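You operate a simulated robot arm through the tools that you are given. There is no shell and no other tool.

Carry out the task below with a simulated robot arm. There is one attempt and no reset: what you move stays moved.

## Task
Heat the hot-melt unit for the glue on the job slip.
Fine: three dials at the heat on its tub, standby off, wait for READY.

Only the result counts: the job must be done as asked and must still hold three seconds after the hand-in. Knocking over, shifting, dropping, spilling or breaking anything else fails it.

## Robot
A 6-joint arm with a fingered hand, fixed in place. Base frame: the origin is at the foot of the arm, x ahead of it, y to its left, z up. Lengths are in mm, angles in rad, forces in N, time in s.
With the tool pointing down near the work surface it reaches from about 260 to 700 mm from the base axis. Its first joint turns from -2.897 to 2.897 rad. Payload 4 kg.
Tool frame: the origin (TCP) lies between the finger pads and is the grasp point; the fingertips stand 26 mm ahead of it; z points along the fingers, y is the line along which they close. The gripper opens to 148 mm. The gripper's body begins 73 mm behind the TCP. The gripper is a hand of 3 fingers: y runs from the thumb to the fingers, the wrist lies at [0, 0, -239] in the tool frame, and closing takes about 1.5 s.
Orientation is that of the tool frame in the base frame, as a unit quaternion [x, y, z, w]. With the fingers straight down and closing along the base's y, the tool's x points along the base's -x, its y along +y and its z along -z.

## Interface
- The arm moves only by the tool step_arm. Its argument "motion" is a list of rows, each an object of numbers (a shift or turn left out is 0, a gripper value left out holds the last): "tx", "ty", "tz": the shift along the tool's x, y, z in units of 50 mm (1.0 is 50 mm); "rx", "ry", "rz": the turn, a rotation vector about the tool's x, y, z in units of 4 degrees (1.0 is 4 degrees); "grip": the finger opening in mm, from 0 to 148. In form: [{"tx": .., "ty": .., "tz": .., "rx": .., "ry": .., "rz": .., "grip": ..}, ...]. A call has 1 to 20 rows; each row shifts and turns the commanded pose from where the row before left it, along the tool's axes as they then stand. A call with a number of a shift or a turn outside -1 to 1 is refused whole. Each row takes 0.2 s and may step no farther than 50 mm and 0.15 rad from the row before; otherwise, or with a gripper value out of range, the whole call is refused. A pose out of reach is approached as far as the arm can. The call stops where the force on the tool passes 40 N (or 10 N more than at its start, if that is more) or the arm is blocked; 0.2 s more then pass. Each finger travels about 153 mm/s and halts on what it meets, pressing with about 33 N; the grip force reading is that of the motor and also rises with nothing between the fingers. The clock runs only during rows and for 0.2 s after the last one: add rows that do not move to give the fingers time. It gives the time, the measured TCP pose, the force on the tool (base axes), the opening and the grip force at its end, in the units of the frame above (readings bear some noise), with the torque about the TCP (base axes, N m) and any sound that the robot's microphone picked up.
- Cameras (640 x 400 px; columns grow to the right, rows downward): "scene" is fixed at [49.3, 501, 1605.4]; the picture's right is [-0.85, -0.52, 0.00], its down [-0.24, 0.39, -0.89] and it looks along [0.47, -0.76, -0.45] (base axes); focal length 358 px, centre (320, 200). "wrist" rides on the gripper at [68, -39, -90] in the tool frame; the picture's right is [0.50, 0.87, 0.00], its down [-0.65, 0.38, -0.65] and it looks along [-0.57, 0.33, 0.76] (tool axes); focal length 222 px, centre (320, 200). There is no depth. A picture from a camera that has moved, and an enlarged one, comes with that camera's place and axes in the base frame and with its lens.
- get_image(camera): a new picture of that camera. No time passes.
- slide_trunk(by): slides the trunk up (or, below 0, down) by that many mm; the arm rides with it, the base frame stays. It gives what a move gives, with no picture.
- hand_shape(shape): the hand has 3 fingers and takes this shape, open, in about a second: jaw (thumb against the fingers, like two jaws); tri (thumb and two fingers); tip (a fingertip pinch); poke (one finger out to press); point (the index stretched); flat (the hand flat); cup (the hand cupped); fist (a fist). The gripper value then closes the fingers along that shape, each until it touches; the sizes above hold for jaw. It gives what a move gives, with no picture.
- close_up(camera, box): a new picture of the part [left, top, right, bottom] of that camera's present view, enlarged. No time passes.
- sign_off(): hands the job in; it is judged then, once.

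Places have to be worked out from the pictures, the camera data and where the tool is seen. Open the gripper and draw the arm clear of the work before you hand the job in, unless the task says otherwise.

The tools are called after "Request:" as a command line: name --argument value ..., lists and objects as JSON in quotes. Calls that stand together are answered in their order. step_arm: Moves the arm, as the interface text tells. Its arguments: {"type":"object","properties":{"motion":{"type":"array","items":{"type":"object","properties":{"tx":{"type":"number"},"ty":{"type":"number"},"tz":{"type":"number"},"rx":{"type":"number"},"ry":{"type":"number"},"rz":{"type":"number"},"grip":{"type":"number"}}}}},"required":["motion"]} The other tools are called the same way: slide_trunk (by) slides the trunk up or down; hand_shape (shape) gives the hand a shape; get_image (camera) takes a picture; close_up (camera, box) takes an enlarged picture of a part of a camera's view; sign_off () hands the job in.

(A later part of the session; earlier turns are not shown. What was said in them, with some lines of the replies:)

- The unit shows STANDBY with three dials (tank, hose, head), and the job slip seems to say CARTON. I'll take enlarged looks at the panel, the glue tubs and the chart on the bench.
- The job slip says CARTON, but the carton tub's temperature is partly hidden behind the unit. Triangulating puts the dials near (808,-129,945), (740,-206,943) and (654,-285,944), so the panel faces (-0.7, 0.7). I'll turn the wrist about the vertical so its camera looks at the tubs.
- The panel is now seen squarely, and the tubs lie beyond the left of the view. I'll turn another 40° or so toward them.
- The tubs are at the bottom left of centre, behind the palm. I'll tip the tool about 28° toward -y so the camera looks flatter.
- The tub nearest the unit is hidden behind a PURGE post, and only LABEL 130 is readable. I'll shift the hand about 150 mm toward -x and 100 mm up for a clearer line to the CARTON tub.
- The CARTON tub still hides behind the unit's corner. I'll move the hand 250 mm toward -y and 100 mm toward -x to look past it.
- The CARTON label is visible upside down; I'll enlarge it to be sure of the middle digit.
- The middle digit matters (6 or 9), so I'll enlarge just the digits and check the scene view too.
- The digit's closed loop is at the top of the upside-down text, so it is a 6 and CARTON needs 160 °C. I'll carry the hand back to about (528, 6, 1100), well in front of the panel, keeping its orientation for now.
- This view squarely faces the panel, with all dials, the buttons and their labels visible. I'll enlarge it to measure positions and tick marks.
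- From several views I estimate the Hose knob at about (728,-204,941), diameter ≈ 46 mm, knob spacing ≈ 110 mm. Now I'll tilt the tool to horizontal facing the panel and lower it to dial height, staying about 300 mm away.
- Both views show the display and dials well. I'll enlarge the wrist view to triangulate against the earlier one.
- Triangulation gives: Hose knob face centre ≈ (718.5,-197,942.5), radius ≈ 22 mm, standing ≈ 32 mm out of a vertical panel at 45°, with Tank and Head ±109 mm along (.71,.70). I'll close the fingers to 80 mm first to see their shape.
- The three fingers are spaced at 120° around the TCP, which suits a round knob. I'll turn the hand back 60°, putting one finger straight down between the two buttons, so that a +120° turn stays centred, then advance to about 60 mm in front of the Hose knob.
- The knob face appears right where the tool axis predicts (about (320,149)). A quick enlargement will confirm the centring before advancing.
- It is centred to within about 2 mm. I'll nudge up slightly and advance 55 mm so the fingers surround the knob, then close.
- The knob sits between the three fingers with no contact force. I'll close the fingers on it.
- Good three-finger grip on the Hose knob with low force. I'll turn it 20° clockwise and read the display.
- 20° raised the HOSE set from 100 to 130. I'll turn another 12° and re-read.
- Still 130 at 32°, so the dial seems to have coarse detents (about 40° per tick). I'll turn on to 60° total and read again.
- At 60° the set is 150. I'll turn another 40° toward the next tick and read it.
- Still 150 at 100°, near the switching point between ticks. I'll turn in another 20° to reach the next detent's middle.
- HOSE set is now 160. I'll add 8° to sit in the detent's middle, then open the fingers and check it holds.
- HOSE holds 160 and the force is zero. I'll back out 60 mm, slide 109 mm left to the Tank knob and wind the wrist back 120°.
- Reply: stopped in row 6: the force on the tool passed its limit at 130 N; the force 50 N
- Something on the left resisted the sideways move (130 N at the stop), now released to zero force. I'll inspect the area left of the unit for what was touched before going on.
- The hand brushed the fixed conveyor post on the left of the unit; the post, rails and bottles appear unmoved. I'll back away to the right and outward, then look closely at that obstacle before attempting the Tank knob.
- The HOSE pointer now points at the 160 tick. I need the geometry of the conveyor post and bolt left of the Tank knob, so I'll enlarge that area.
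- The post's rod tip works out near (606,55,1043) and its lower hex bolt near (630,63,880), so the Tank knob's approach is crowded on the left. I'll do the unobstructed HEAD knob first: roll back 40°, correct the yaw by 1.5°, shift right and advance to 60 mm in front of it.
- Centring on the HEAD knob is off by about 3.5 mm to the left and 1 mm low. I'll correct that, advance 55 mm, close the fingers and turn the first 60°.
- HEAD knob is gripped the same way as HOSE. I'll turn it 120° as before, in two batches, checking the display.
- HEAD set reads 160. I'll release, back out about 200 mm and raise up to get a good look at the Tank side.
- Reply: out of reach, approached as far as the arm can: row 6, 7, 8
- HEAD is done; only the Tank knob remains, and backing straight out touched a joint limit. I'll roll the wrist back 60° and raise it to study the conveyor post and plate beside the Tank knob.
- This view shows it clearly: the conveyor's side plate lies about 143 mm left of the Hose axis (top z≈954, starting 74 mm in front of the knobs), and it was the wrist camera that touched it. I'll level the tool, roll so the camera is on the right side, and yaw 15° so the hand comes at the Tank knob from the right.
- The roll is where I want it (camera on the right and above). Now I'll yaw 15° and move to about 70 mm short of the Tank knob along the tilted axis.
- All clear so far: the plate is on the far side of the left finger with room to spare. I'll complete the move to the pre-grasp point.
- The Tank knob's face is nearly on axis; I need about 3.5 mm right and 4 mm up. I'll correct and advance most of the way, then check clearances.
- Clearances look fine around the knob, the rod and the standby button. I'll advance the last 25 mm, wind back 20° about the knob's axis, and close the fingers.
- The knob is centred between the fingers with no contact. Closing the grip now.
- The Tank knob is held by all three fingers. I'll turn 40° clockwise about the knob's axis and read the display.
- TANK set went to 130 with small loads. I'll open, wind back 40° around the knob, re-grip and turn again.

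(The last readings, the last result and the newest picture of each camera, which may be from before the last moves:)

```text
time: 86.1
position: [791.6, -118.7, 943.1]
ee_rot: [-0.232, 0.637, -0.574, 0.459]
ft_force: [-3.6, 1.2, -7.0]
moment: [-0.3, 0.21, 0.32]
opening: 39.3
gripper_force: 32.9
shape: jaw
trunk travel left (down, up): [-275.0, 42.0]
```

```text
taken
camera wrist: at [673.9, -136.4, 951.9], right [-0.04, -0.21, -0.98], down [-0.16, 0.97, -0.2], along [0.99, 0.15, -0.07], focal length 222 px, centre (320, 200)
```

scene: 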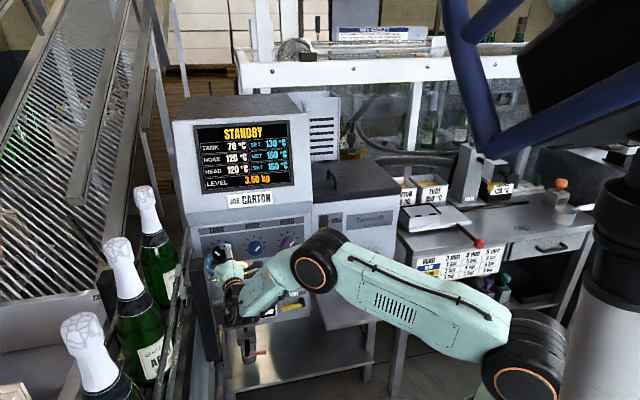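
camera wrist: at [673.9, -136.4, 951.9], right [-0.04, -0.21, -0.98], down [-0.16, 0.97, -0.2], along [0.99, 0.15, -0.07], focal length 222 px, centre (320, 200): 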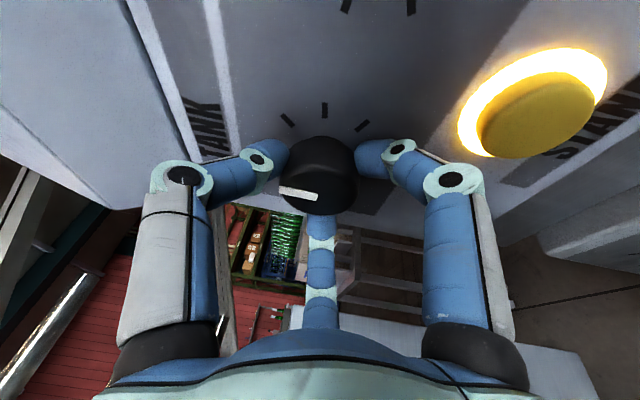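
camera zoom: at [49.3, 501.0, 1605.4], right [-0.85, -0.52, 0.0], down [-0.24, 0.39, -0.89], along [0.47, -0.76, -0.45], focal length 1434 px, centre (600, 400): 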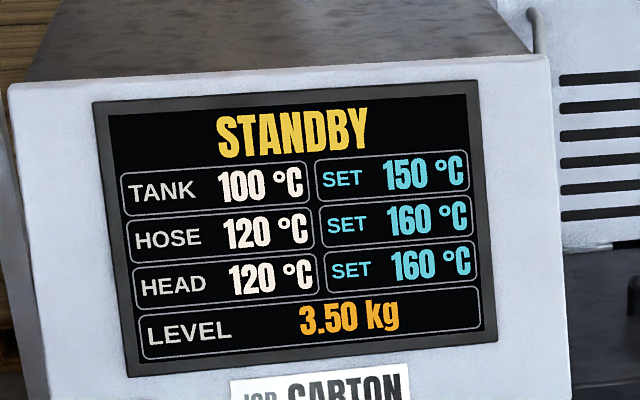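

TANK set is 150. One more stroke should bring 160.

Request:
step_arm --motion '[{"grip": 80}, {"grip": 80}, {"grip": 80}, {"rx": -0.2588, "rz": -0.9659}, {"rx": -0.2588, "rz": -0.9659}, {"rx": -0.2588, "rz": -0.9659}, {"rx": -0.2588, "rz": -0.9659}, {"rx": -0.2588, "rz": -0.9659}, {"rx": -0.2588, "rz": -0.9659}, {"rx": -0.2588, "rz": -0.9659}, {"rx": -0.2588, "rz": -0.9659}, {"rx": -0.2588, "rz": -0.9659}, {"rx": -0.2588, "rz": -0.9659}, {"grip": 30}, {"grip": 30}, {"grip": 30}, {"grip": 30}]'

Request:
step_arm --motion '[{"rx": 0.2588, "rz": 0.9659}, {"rx": 0.2588, "rz": 0.9659}, {"rx": 0.2588, "rz": 0.9659}, {"rx": 0.2588, "rz": 0.9659}, {"rx": 0.2588, "rz": 0.9659}, {"rx": 0.2588, "rz": 0.9659}, {"rx": 0.2588, "rz": 0.9659}, {"rx": 0.2588, "rz": 0.9659}, {"rx": 0.2588, "rz": 0.9659}, {"rx": 0.2588, "rz": 0.9659}, {}]'

Request:
close_up --camera "scene" --box '[170, 100, 330, 200]'

Request:
get_image --camera "wrist"

```text
time: 89.7
position: [791.3, -117.0, 944.6]
ee_rot: [0.468, -0.573, 0.635, -0.223]
ft_force: [3.3, -0.6, 2.5]
moment: [-0.12, -0.17, -0.14]
opening: 39.6
gripper_force: 32.5
shape: jaw
trunk travel left (down, up): [-275.0, 42.0]
```

```text
time: 92.1
position: [791.5, -117.2, 944.5]
ee_rot: [-0.232, 0.637, -0.574, 0.459]
ft_force: [6.1, -4.0, -3.3]
moment: [-0.18, 0.12, 0.22]
opening: 38.8
gripper_force: 33.0
shape: jaw
trunk travel left (down, up): [-275.0, 42.0]
```

```text
4.00 times, centred on (250, 150) of scene
camera zoom: at [49.3, 501.0, 1605.4], right [-0.85, -0.52, 0.0], down [-0.24, 0.39, -0.89], along [0.47, -0.76, -0.45], focal length 1434 px, centre (600, 400)
```

zoom: 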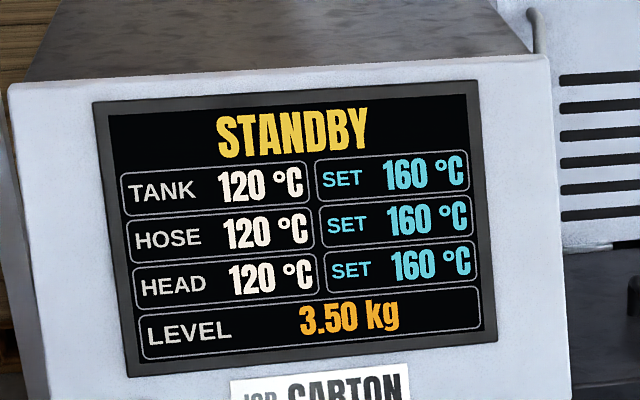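

```text
taken
camera wrist: at [673.9, -136.6, 952.0], right [-0.04, -0.21, -0.98], down [-0.16, 0.97, -0.2], along [0.99, 0.15, -0.07], focal length 222 px, centre (320, 200)
```

wrist: 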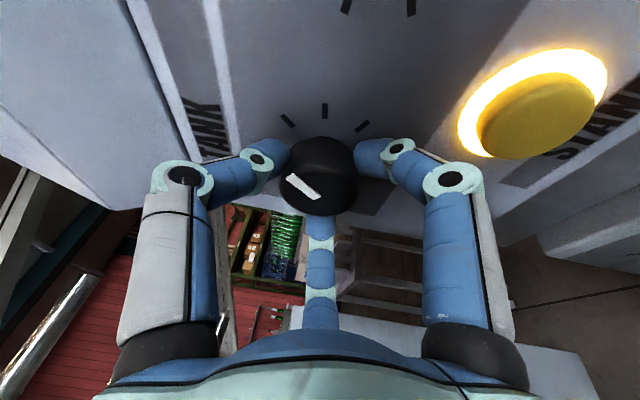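

All three sets read 160. I'll release the Tank knob and back straight out along the tilted axis, then check the pointer against its ticks.

Request:
step_arm --motion '[{"grip": 80}, {"grip": 80}, {"grip": 80}, {"tz": -0.4}, {"tz": -0.5}, {"tz": -0.5}]'

Request:
get_image --camera "wrist"

Request:
close_up --camera "scene" --box '[170, 100, 330, 300]'

Request:
close_up --camera "scene" --box '[190, 190, 350, 290]'

```text
time: 93.5
position: [730.8, -80.1, 938.8]
ee_rot: [-0.233, 0.636, -0.574, 0.46]
ft_force: [0.5, -0.2, -0.4]
moment: [0.01, 0.04, 0.02]
opening: 79.4
gripper_force: 0.0
shape: jaw
trunk travel left (down, up): [-275.0, 42.0]
```

```text
taken
camera wrist: at [613.1, -99.6, 946.8], right [-0.03, -0.21, -0.98], down [-0.16, 0.97, -0.2], along [0.99, 0.15, -0.07], focal length 222 px, centre (320, 200)
```

wrist: 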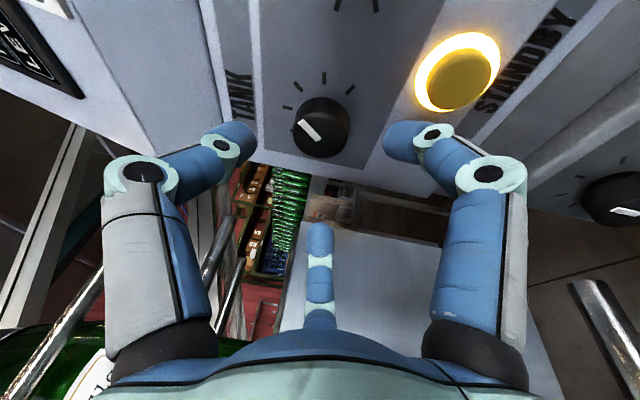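

```text
2.00 times, centred on (250, 200) of scene
camera zoom: at [49.3, 501.0, 1605.4], right [-0.85, -0.52, 0.0], down [-0.24, 0.39, -0.89], along [0.47, -0.76, -0.45], focal length 717 px, centre (460, 200)
```

zoom: 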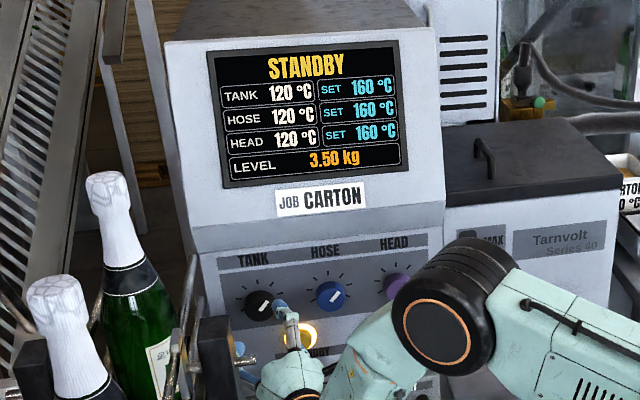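

```text
4.00 times, centred on (270, 240) of scene
camera zoom: at [49.3, 501.0, 1605.4], right [-0.85, -0.52, 0.0], down [-0.24, 0.39, -0.89], along [0.47, -0.76, -0.45], focal length 1434 px, centre (520, 40)
```

zoom: 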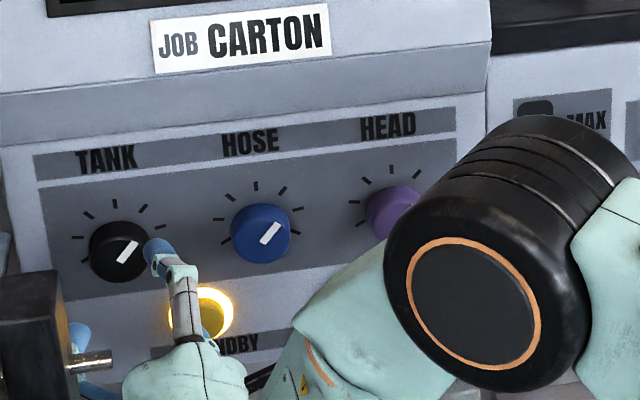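

The Tank pointer now matches the others, and all sets hold at 160. Next is the STANDBY button, which I place at about (769,-171,860), facing the same way as the panel. I'll undo the tilt, straighten the tool and move to about 110 mm in front of it.

Request:
step_arm --motion '[{"rx": -0.2588, "rz": -0.9659}, {"rx": -0.2588, "rz": -0.9659}, {"rx": -0.2588, "rz": -0.9659}, {"rx": -0.2588, "rz": -0.9659}, {"rx": -0.2588, "rz": -0.9659}, {"tx": 0.6, "tz": -0.4}, {"ry": 1}, {"ry": 1}, {"ry": 1}, {"ry": 0.75}]'

Request:
get_image --camera "wrist"

```text
time: 95.7
position: [698.1, -97.9, 937.5]
ee_rot: [-0.273, 0.654, -0.654, 0.262]
ft_force: [0.4, -0.1, 0.2]
moment: [0.01, -0.01, 0.02]
opening: 79.8
gripper_force: 0.2
shape: jaw
trunk travel left (down, up): [-275.0, 42.0]
```

```text
taken
camera wrist: at [588.2, -81.1, 978.9], right [-0.37, -0.35, -0.86], down [0.0, 0.92, -0.38], along [0.93, -0.15, -0.34], focal length 222 px, centre (320, 200)
```

wrist: 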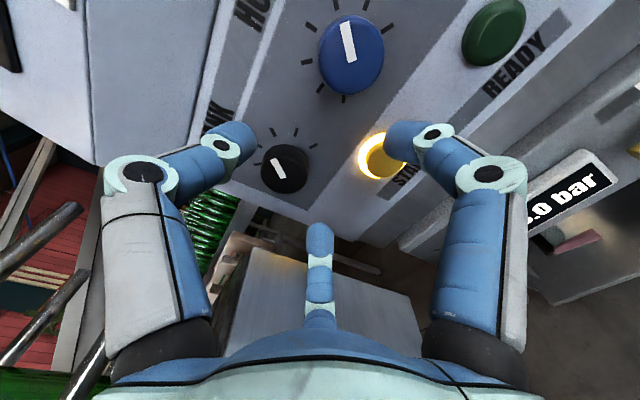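

The tool is straight and level with the right lateral position; it needs to go down 77 mm. I'll do that, back off another 50 mm, then switch to the poke shape.

Request:
step_arm --motion '[{"tz": -0.9}, {"ty": 0.77}, {"ty": 0.77}]'

Request:
hand_shape --shape "poke"

Request:
get_image --camera "wrist"

Request:
get_image --camera "scene"

```text
time: 96.5
position: [666.4, -63.8, 862.4]
ee_rot: [-0.273, 0.654, -0.654, 0.263]
ft_force: [-0.9, -0.2, -0.2]
moment: [0.01, 0.0, -0.02]
opening: 79.9
gripper_force: 0.0
shape: jaw
trunk travel left (down, up): [-275.0, 42.0]
```

```text
time: 97.4
position: [665.8, -63.2, 862.7]
ee_rot: [-0.272, 0.654, -0.654, 0.263]
ft_force: [-0.4, 0.6, -0.2]
moment: [-0.01, 0.01, -0.01]
opening: 0.3
gripper_force: 0.1
shape: poke
trunk travel left (down, up): [-275.0, 42.0]
```

```text
taken
camera wrist: at [554.5, -48.3, 903.2], right [-0.37, -0.36, -0.86], down [0.0, 0.92, -0.38], along [0.93, -0.14, -0.34], focal length 222 px, centre (320, 200)
```

wrist: 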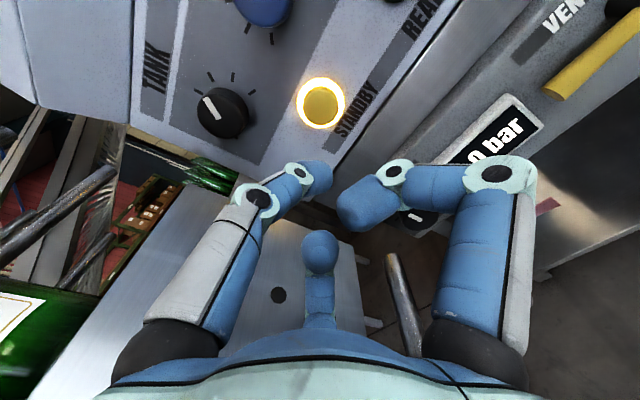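

```text
taken
```

scene: 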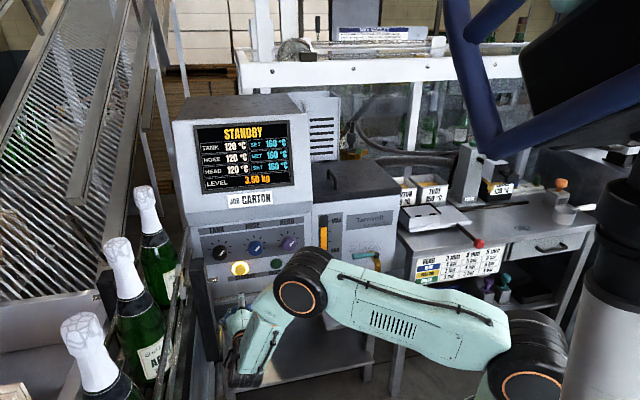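

In the poke shape the thumb's tip lies on the tool axis about 26–30 mm ahead, and the STANDBY button is nearly in line. I'll enlarge to refine the aim.

Request:
close_up --camera "wrist" --box '[270, 60, 370, 220]'

Request:
close_up --camera "wrist" --box '[280, 70, 360, 130]'

```text
2.50 times, centred on (320, 140) of wrist
camera zoom: at [554.5, -48.3, 903.2], right [-0.37, -0.36, -0.86], down [0.0, 0.92, -0.38], along [0.93, -0.14, -0.34], focal length 555 px, centre (320, 350)
```

zoom: 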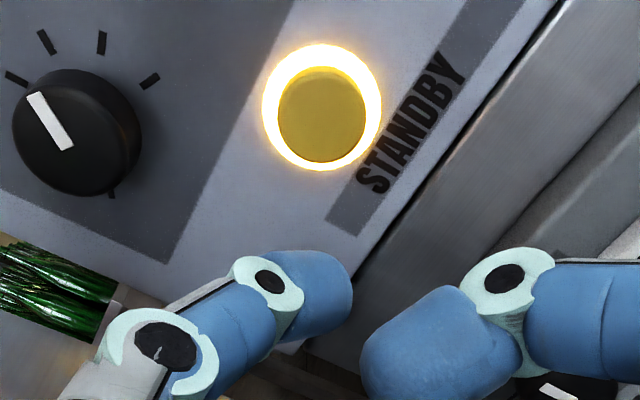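

```text
6.67 times, centred on (320, 100) of wrist
camera zoom: at [554.5, -48.3, 903.2], right [-0.37, -0.36, -0.86], down [0.0, 0.92, -0.38], along [0.93, -0.14, -0.34], focal length 1481 px, centre (320, 867)
```

zoom: 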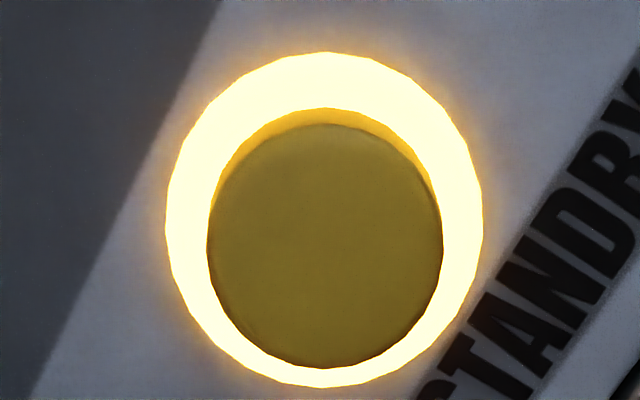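

The button face is on axis to within 1–2 mm, about 152 mm ahead of the TCP. I'll advance 110 mm and then press in small steps.

Request:
step_arm --motion '[{"tz": 0.75}, {"tz": 0.75}, {"tz": 0.7}]'

Request:
get_image --camera "wrist"

Request:
close_up --camera "scene" --box '[180, 210, 340, 330]'

```text
time: 98.2
position: [742.8, -142.5, 862.8]
ee_rot: [-0.274, 0.655, -0.654, 0.262]
ft_force: [0.1, -0.2, -0.7]
moment: [-0.01, -0.01, 0.02]
opening: 0.1
gripper_force: 0.1
shape: poke
trunk travel left (down, up): [-275.0, 42.0]
```

```text
taken
camera wrist: at [632.8, -127.0, 903.2], right [-0.37, -0.35, -0.86], down [0.0, 0.92, -0.38], along [0.93, -0.14, -0.34], focal length 222 px, centre (320, 200)
```

wrist: 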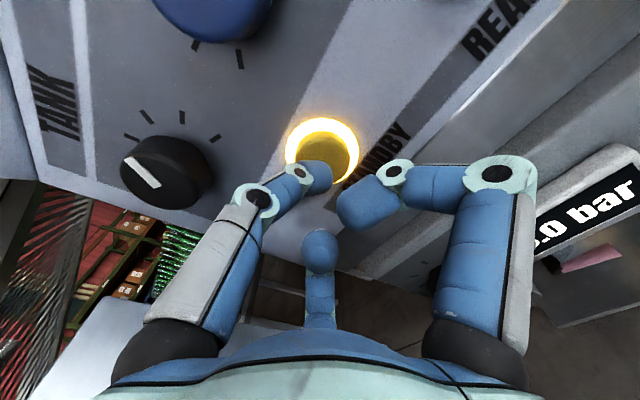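

```text
3.33 times, centred on (260, 270) of scene
camera zoom: at [49.3, 501.0, 1605.4], right [-0.85, -0.52, 0.0], down [-0.24, 0.39, -0.89], along [0.47, -0.76, -0.45], focal length 1195 px, centre (520, -33)
```

zoom: 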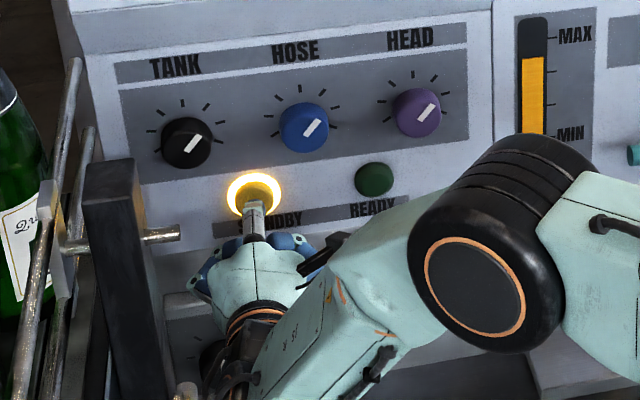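

The thumb tip is right in front of the button with about 14 mm to go. I'll creep in 4 mm steps and watch the force.

Request:
step_arm --motion '[{"tz": 0.1}, {"tz": 0.1}, {"tz": 0.06}]'

Request:
close_up --camera "scene" --box '[170, 100, 330, 300]'

```text
time: 99.0
position: [752.5, -152.3, 860.9]
ee_rot: [0.273, -0.654, 0.655, -0.262]
ft_force: [-0.3, 1.6, -0.1]
moment: [0.03, 0.0, 0.0]
opening: 0.3
gripper_force: 0.0
shape: poke
trunk travel left (down, up): [-275.0, 42.0]
```

```text
2.00 times, centred on (250, 200) of scene
camera zoom: at [49.3, 501.0, 1605.4], right [-0.85, -0.52, 0.0], down [-0.24, 0.39, -0.89], along [0.47, -0.76, -0.45], focal length 717 px, centre (460, 200)
```

zoom: 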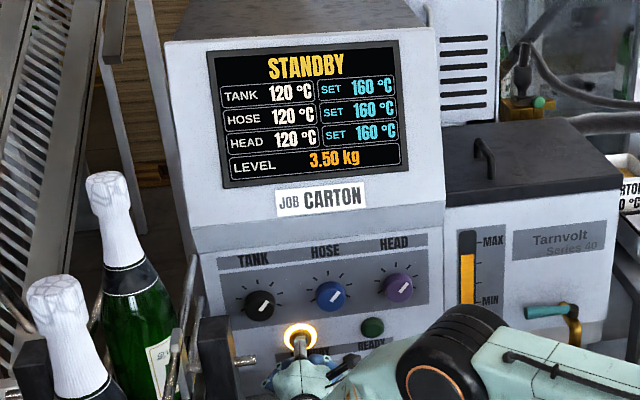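

No contact yet and the display still says STANDBY. Continuing a few millimetres.

Request:
step_arm --motion '[{"tz": 0.05}, {"tz": 0.04}]'

Request:
close_up --camera "scene" --box '[170, 100, 330, 300]'

```text
time: 99.6
position: [756.3, -156.5, 862.3]
ee_rot: [0.273, -0.654, 0.655, -0.263]
ft_force: [-2.8, 3.7, -0.1]
moment: [0.03, 0.02, 0.05]
opening: 0.0
gripper_force: 0.1
shape: poke
trunk travel left (down, up): [-275.0, 42.0]
heard: click
```

```text
2.00 times, centred on (250, 200) of scene
camera zoom: at [49.3, 501.0, 1605.4], right [-0.85, -0.52, 0.0], down [-0.24, 0.39, -0.89], along [0.47, -0.76, -0.45], focal length 717 px, centre (460, 200)
```

zoom: 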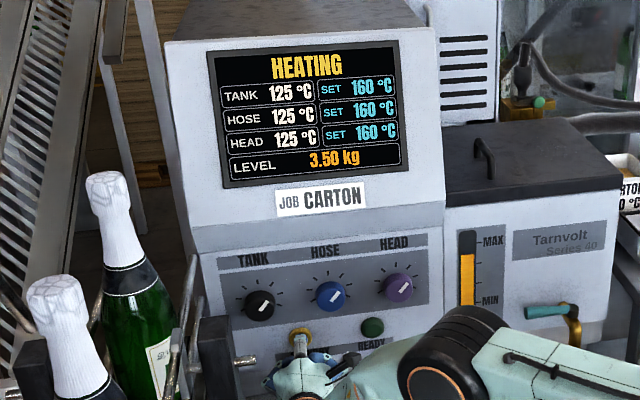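

A click was heard and the display changed to HEATING, with STANDBY off. I'll back straight out and wait for READY.

Request:
step_arm --motion '[{"tz": -0.5}, {"tz": -0.7}, {"tz": -0.8}, {"tz": -0.8}, {}, {}, {}, {}, {}, {}, {}, {}, {}, {}, {}, {}, {}, {}, {}]'

Request:
close_up --camera "scene" --box '[170, 100, 330, 300]'

Request:
get_image --camera "scene"

```text
time: 103.6
position: [658.9, -57.8, 860.7]
ee_rot: [-0.272, 0.655, -0.654, 0.263]
ft_force: [-0.5, -0.5, -0.6]
moment: [0.0, 0.02, -0.05]
opening: 0.1
gripper_force: 0.1
shape: poke
trunk travel left (down, up): [-275.0, 42.0]
```

```text
2.00 times, centred on (250, 200) of scene
camera zoom: at [49.3, 501.0, 1605.4], right [-0.85, -0.52, 0.0], down [-0.24, 0.39, -0.89], along [0.47, -0.76, -0.45], focal length 717 px, centre (460, 200)
```

zoom: 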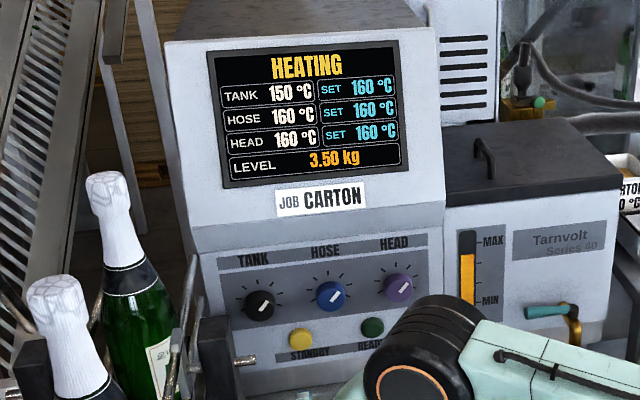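

```text
taken
```

scene: 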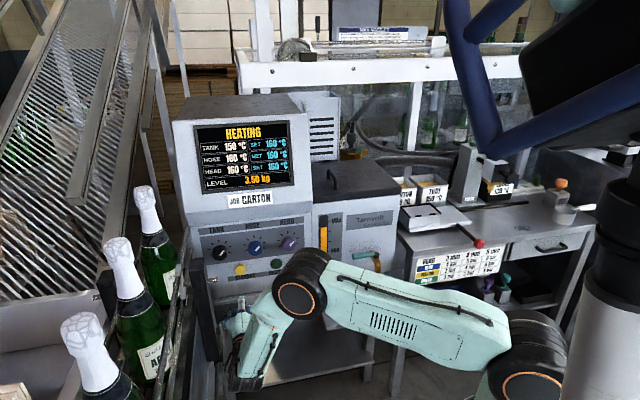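

HEATING is under way with the Tank at 150 °C. I'll move the hand right, away from the conveyor, and wait.

Request:
step_arm --motion '[{"tx": 0.8}, {"tx": 0.8}, {"tx": 0.8}, {}, {}, {}, {}, {}, {}, {}, {}, {}, {}, {}, {}, {}, {}, {}]'

Request:
hand_shape --shape "jaw"

Request:
get_image --camera "scene"

Request:
close_up --camera "scene" --box '[170, 100, 330, 300]'

```text
time: 107.4
position: [573.5, -140.0, 863.0]
ee_rot: [0.273, -0.654, 0.655, -0.262]
ft_force: [0.1, -0.4, 0.6]
moment: [-0.02, 0.01, 0.04]
opening: 0.0
gripper_force: 0.0
shape: poke
trunk travel left (down, up): [-275.0, 42.0]
```

```text
time: 108.3
position: [572.8, -140.0, 863.0]
ee_rot: [-0.273, 0.655, -0.654, 0.263]
ft_force: [-0.3, -0.7, -0.2]
moment: [-0.03, -0.01, 0.01]
opening: 148.1
gripper_force: 0.1
shape: jaw
trunk travel left (down, up): [-275.0, 42.0]
```

```text
taken
```

scene: 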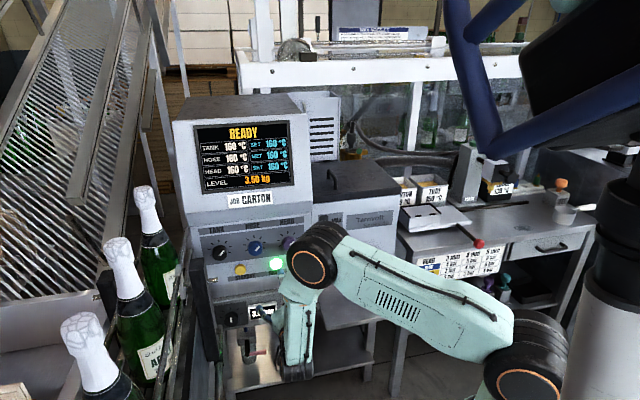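

```text
2.00 times, centred on (250, 200) of scene
camera zoom: at [49.3, 501.0, 1605.4], right [-0.85, -0.52, 0.0], down [-0.24, 0.39, -0.89], along [0.47, -0.76, -0.45], focal length 717 px, centre (460, 200)
```

zoom: 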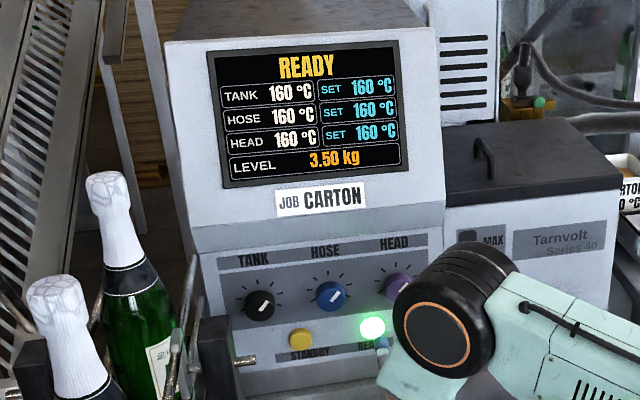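

The display reads READY with all three at 160 °C, the green lamp lit and standby off; 160 also fits the dial's steps. I'll draw the open hand farther back and up before handing in.

Request:
step_arm --motion '[{"tz": -0.8}, {"tz": -0.8}, {"ty": -0.8}, {"ty": -0.8}, {"ty": -0.8}, {}]'

Request:
get_image --camera "scene"

Request:
close_up --camera "scene" --box '[170, 100, 330, 300]'

```text
time: 109.7
position: [519.3, -83.4, 984.6]
ee_rot: [-0.272, 0.655, -0.654, 0.263]
ft_force: [-0.3, 0.6, -0.2]
moment: [-0.03, 0.01, -0.01]
opening: 147.7
gripper_force: 0.0
shape: jaw
trunk travel left (down, up): [-275.0, 42.0]
```

```text
taken
```

scene: 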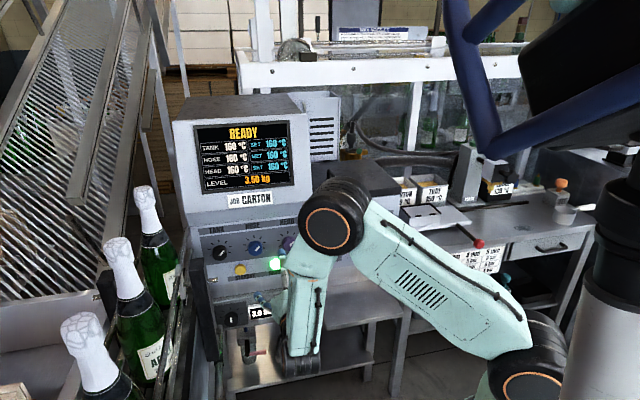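

```text
2.00 times, centred on (250, 200) of scene
camera zoom: at [49.3, 501.0, 1605.4], right [-0.85, -0.52, 0.0], down [-0.24, 0.39, -0.89], along [0.47, -0.76, -0.45], focal length 717 px, centre (460, 200)
```

zoom: 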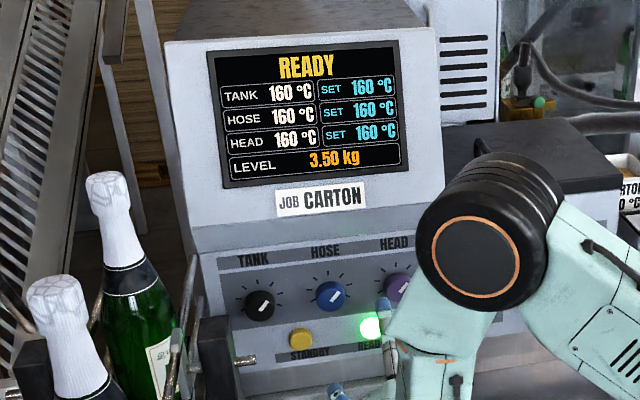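

The unit stays at READY with every set and actual value at 160 °C, and the open hand is clear at about 220 mm from the panel. Handing in.

Request:
sign_off

```text
The job is handed in.
```

The hot-melt unit is at READY for the CARTON job. Tank, hose and head are all set to 160 °C and reading 160 °C. Standby is off and the green READY lamp is lit. The carton tub's label gives 160 °C.

The wrist camera housing appears to have hit the conveyor's side plate once while I was moving sideways to the Tank dial. The arm stopped at 130 N. The conveyor post and bottles looked unmoved in the pictures afterward, and I approached the dial from the other side for the rest of the job.

I opened the hand and drew it back about 220 mm from the panel before handing in.
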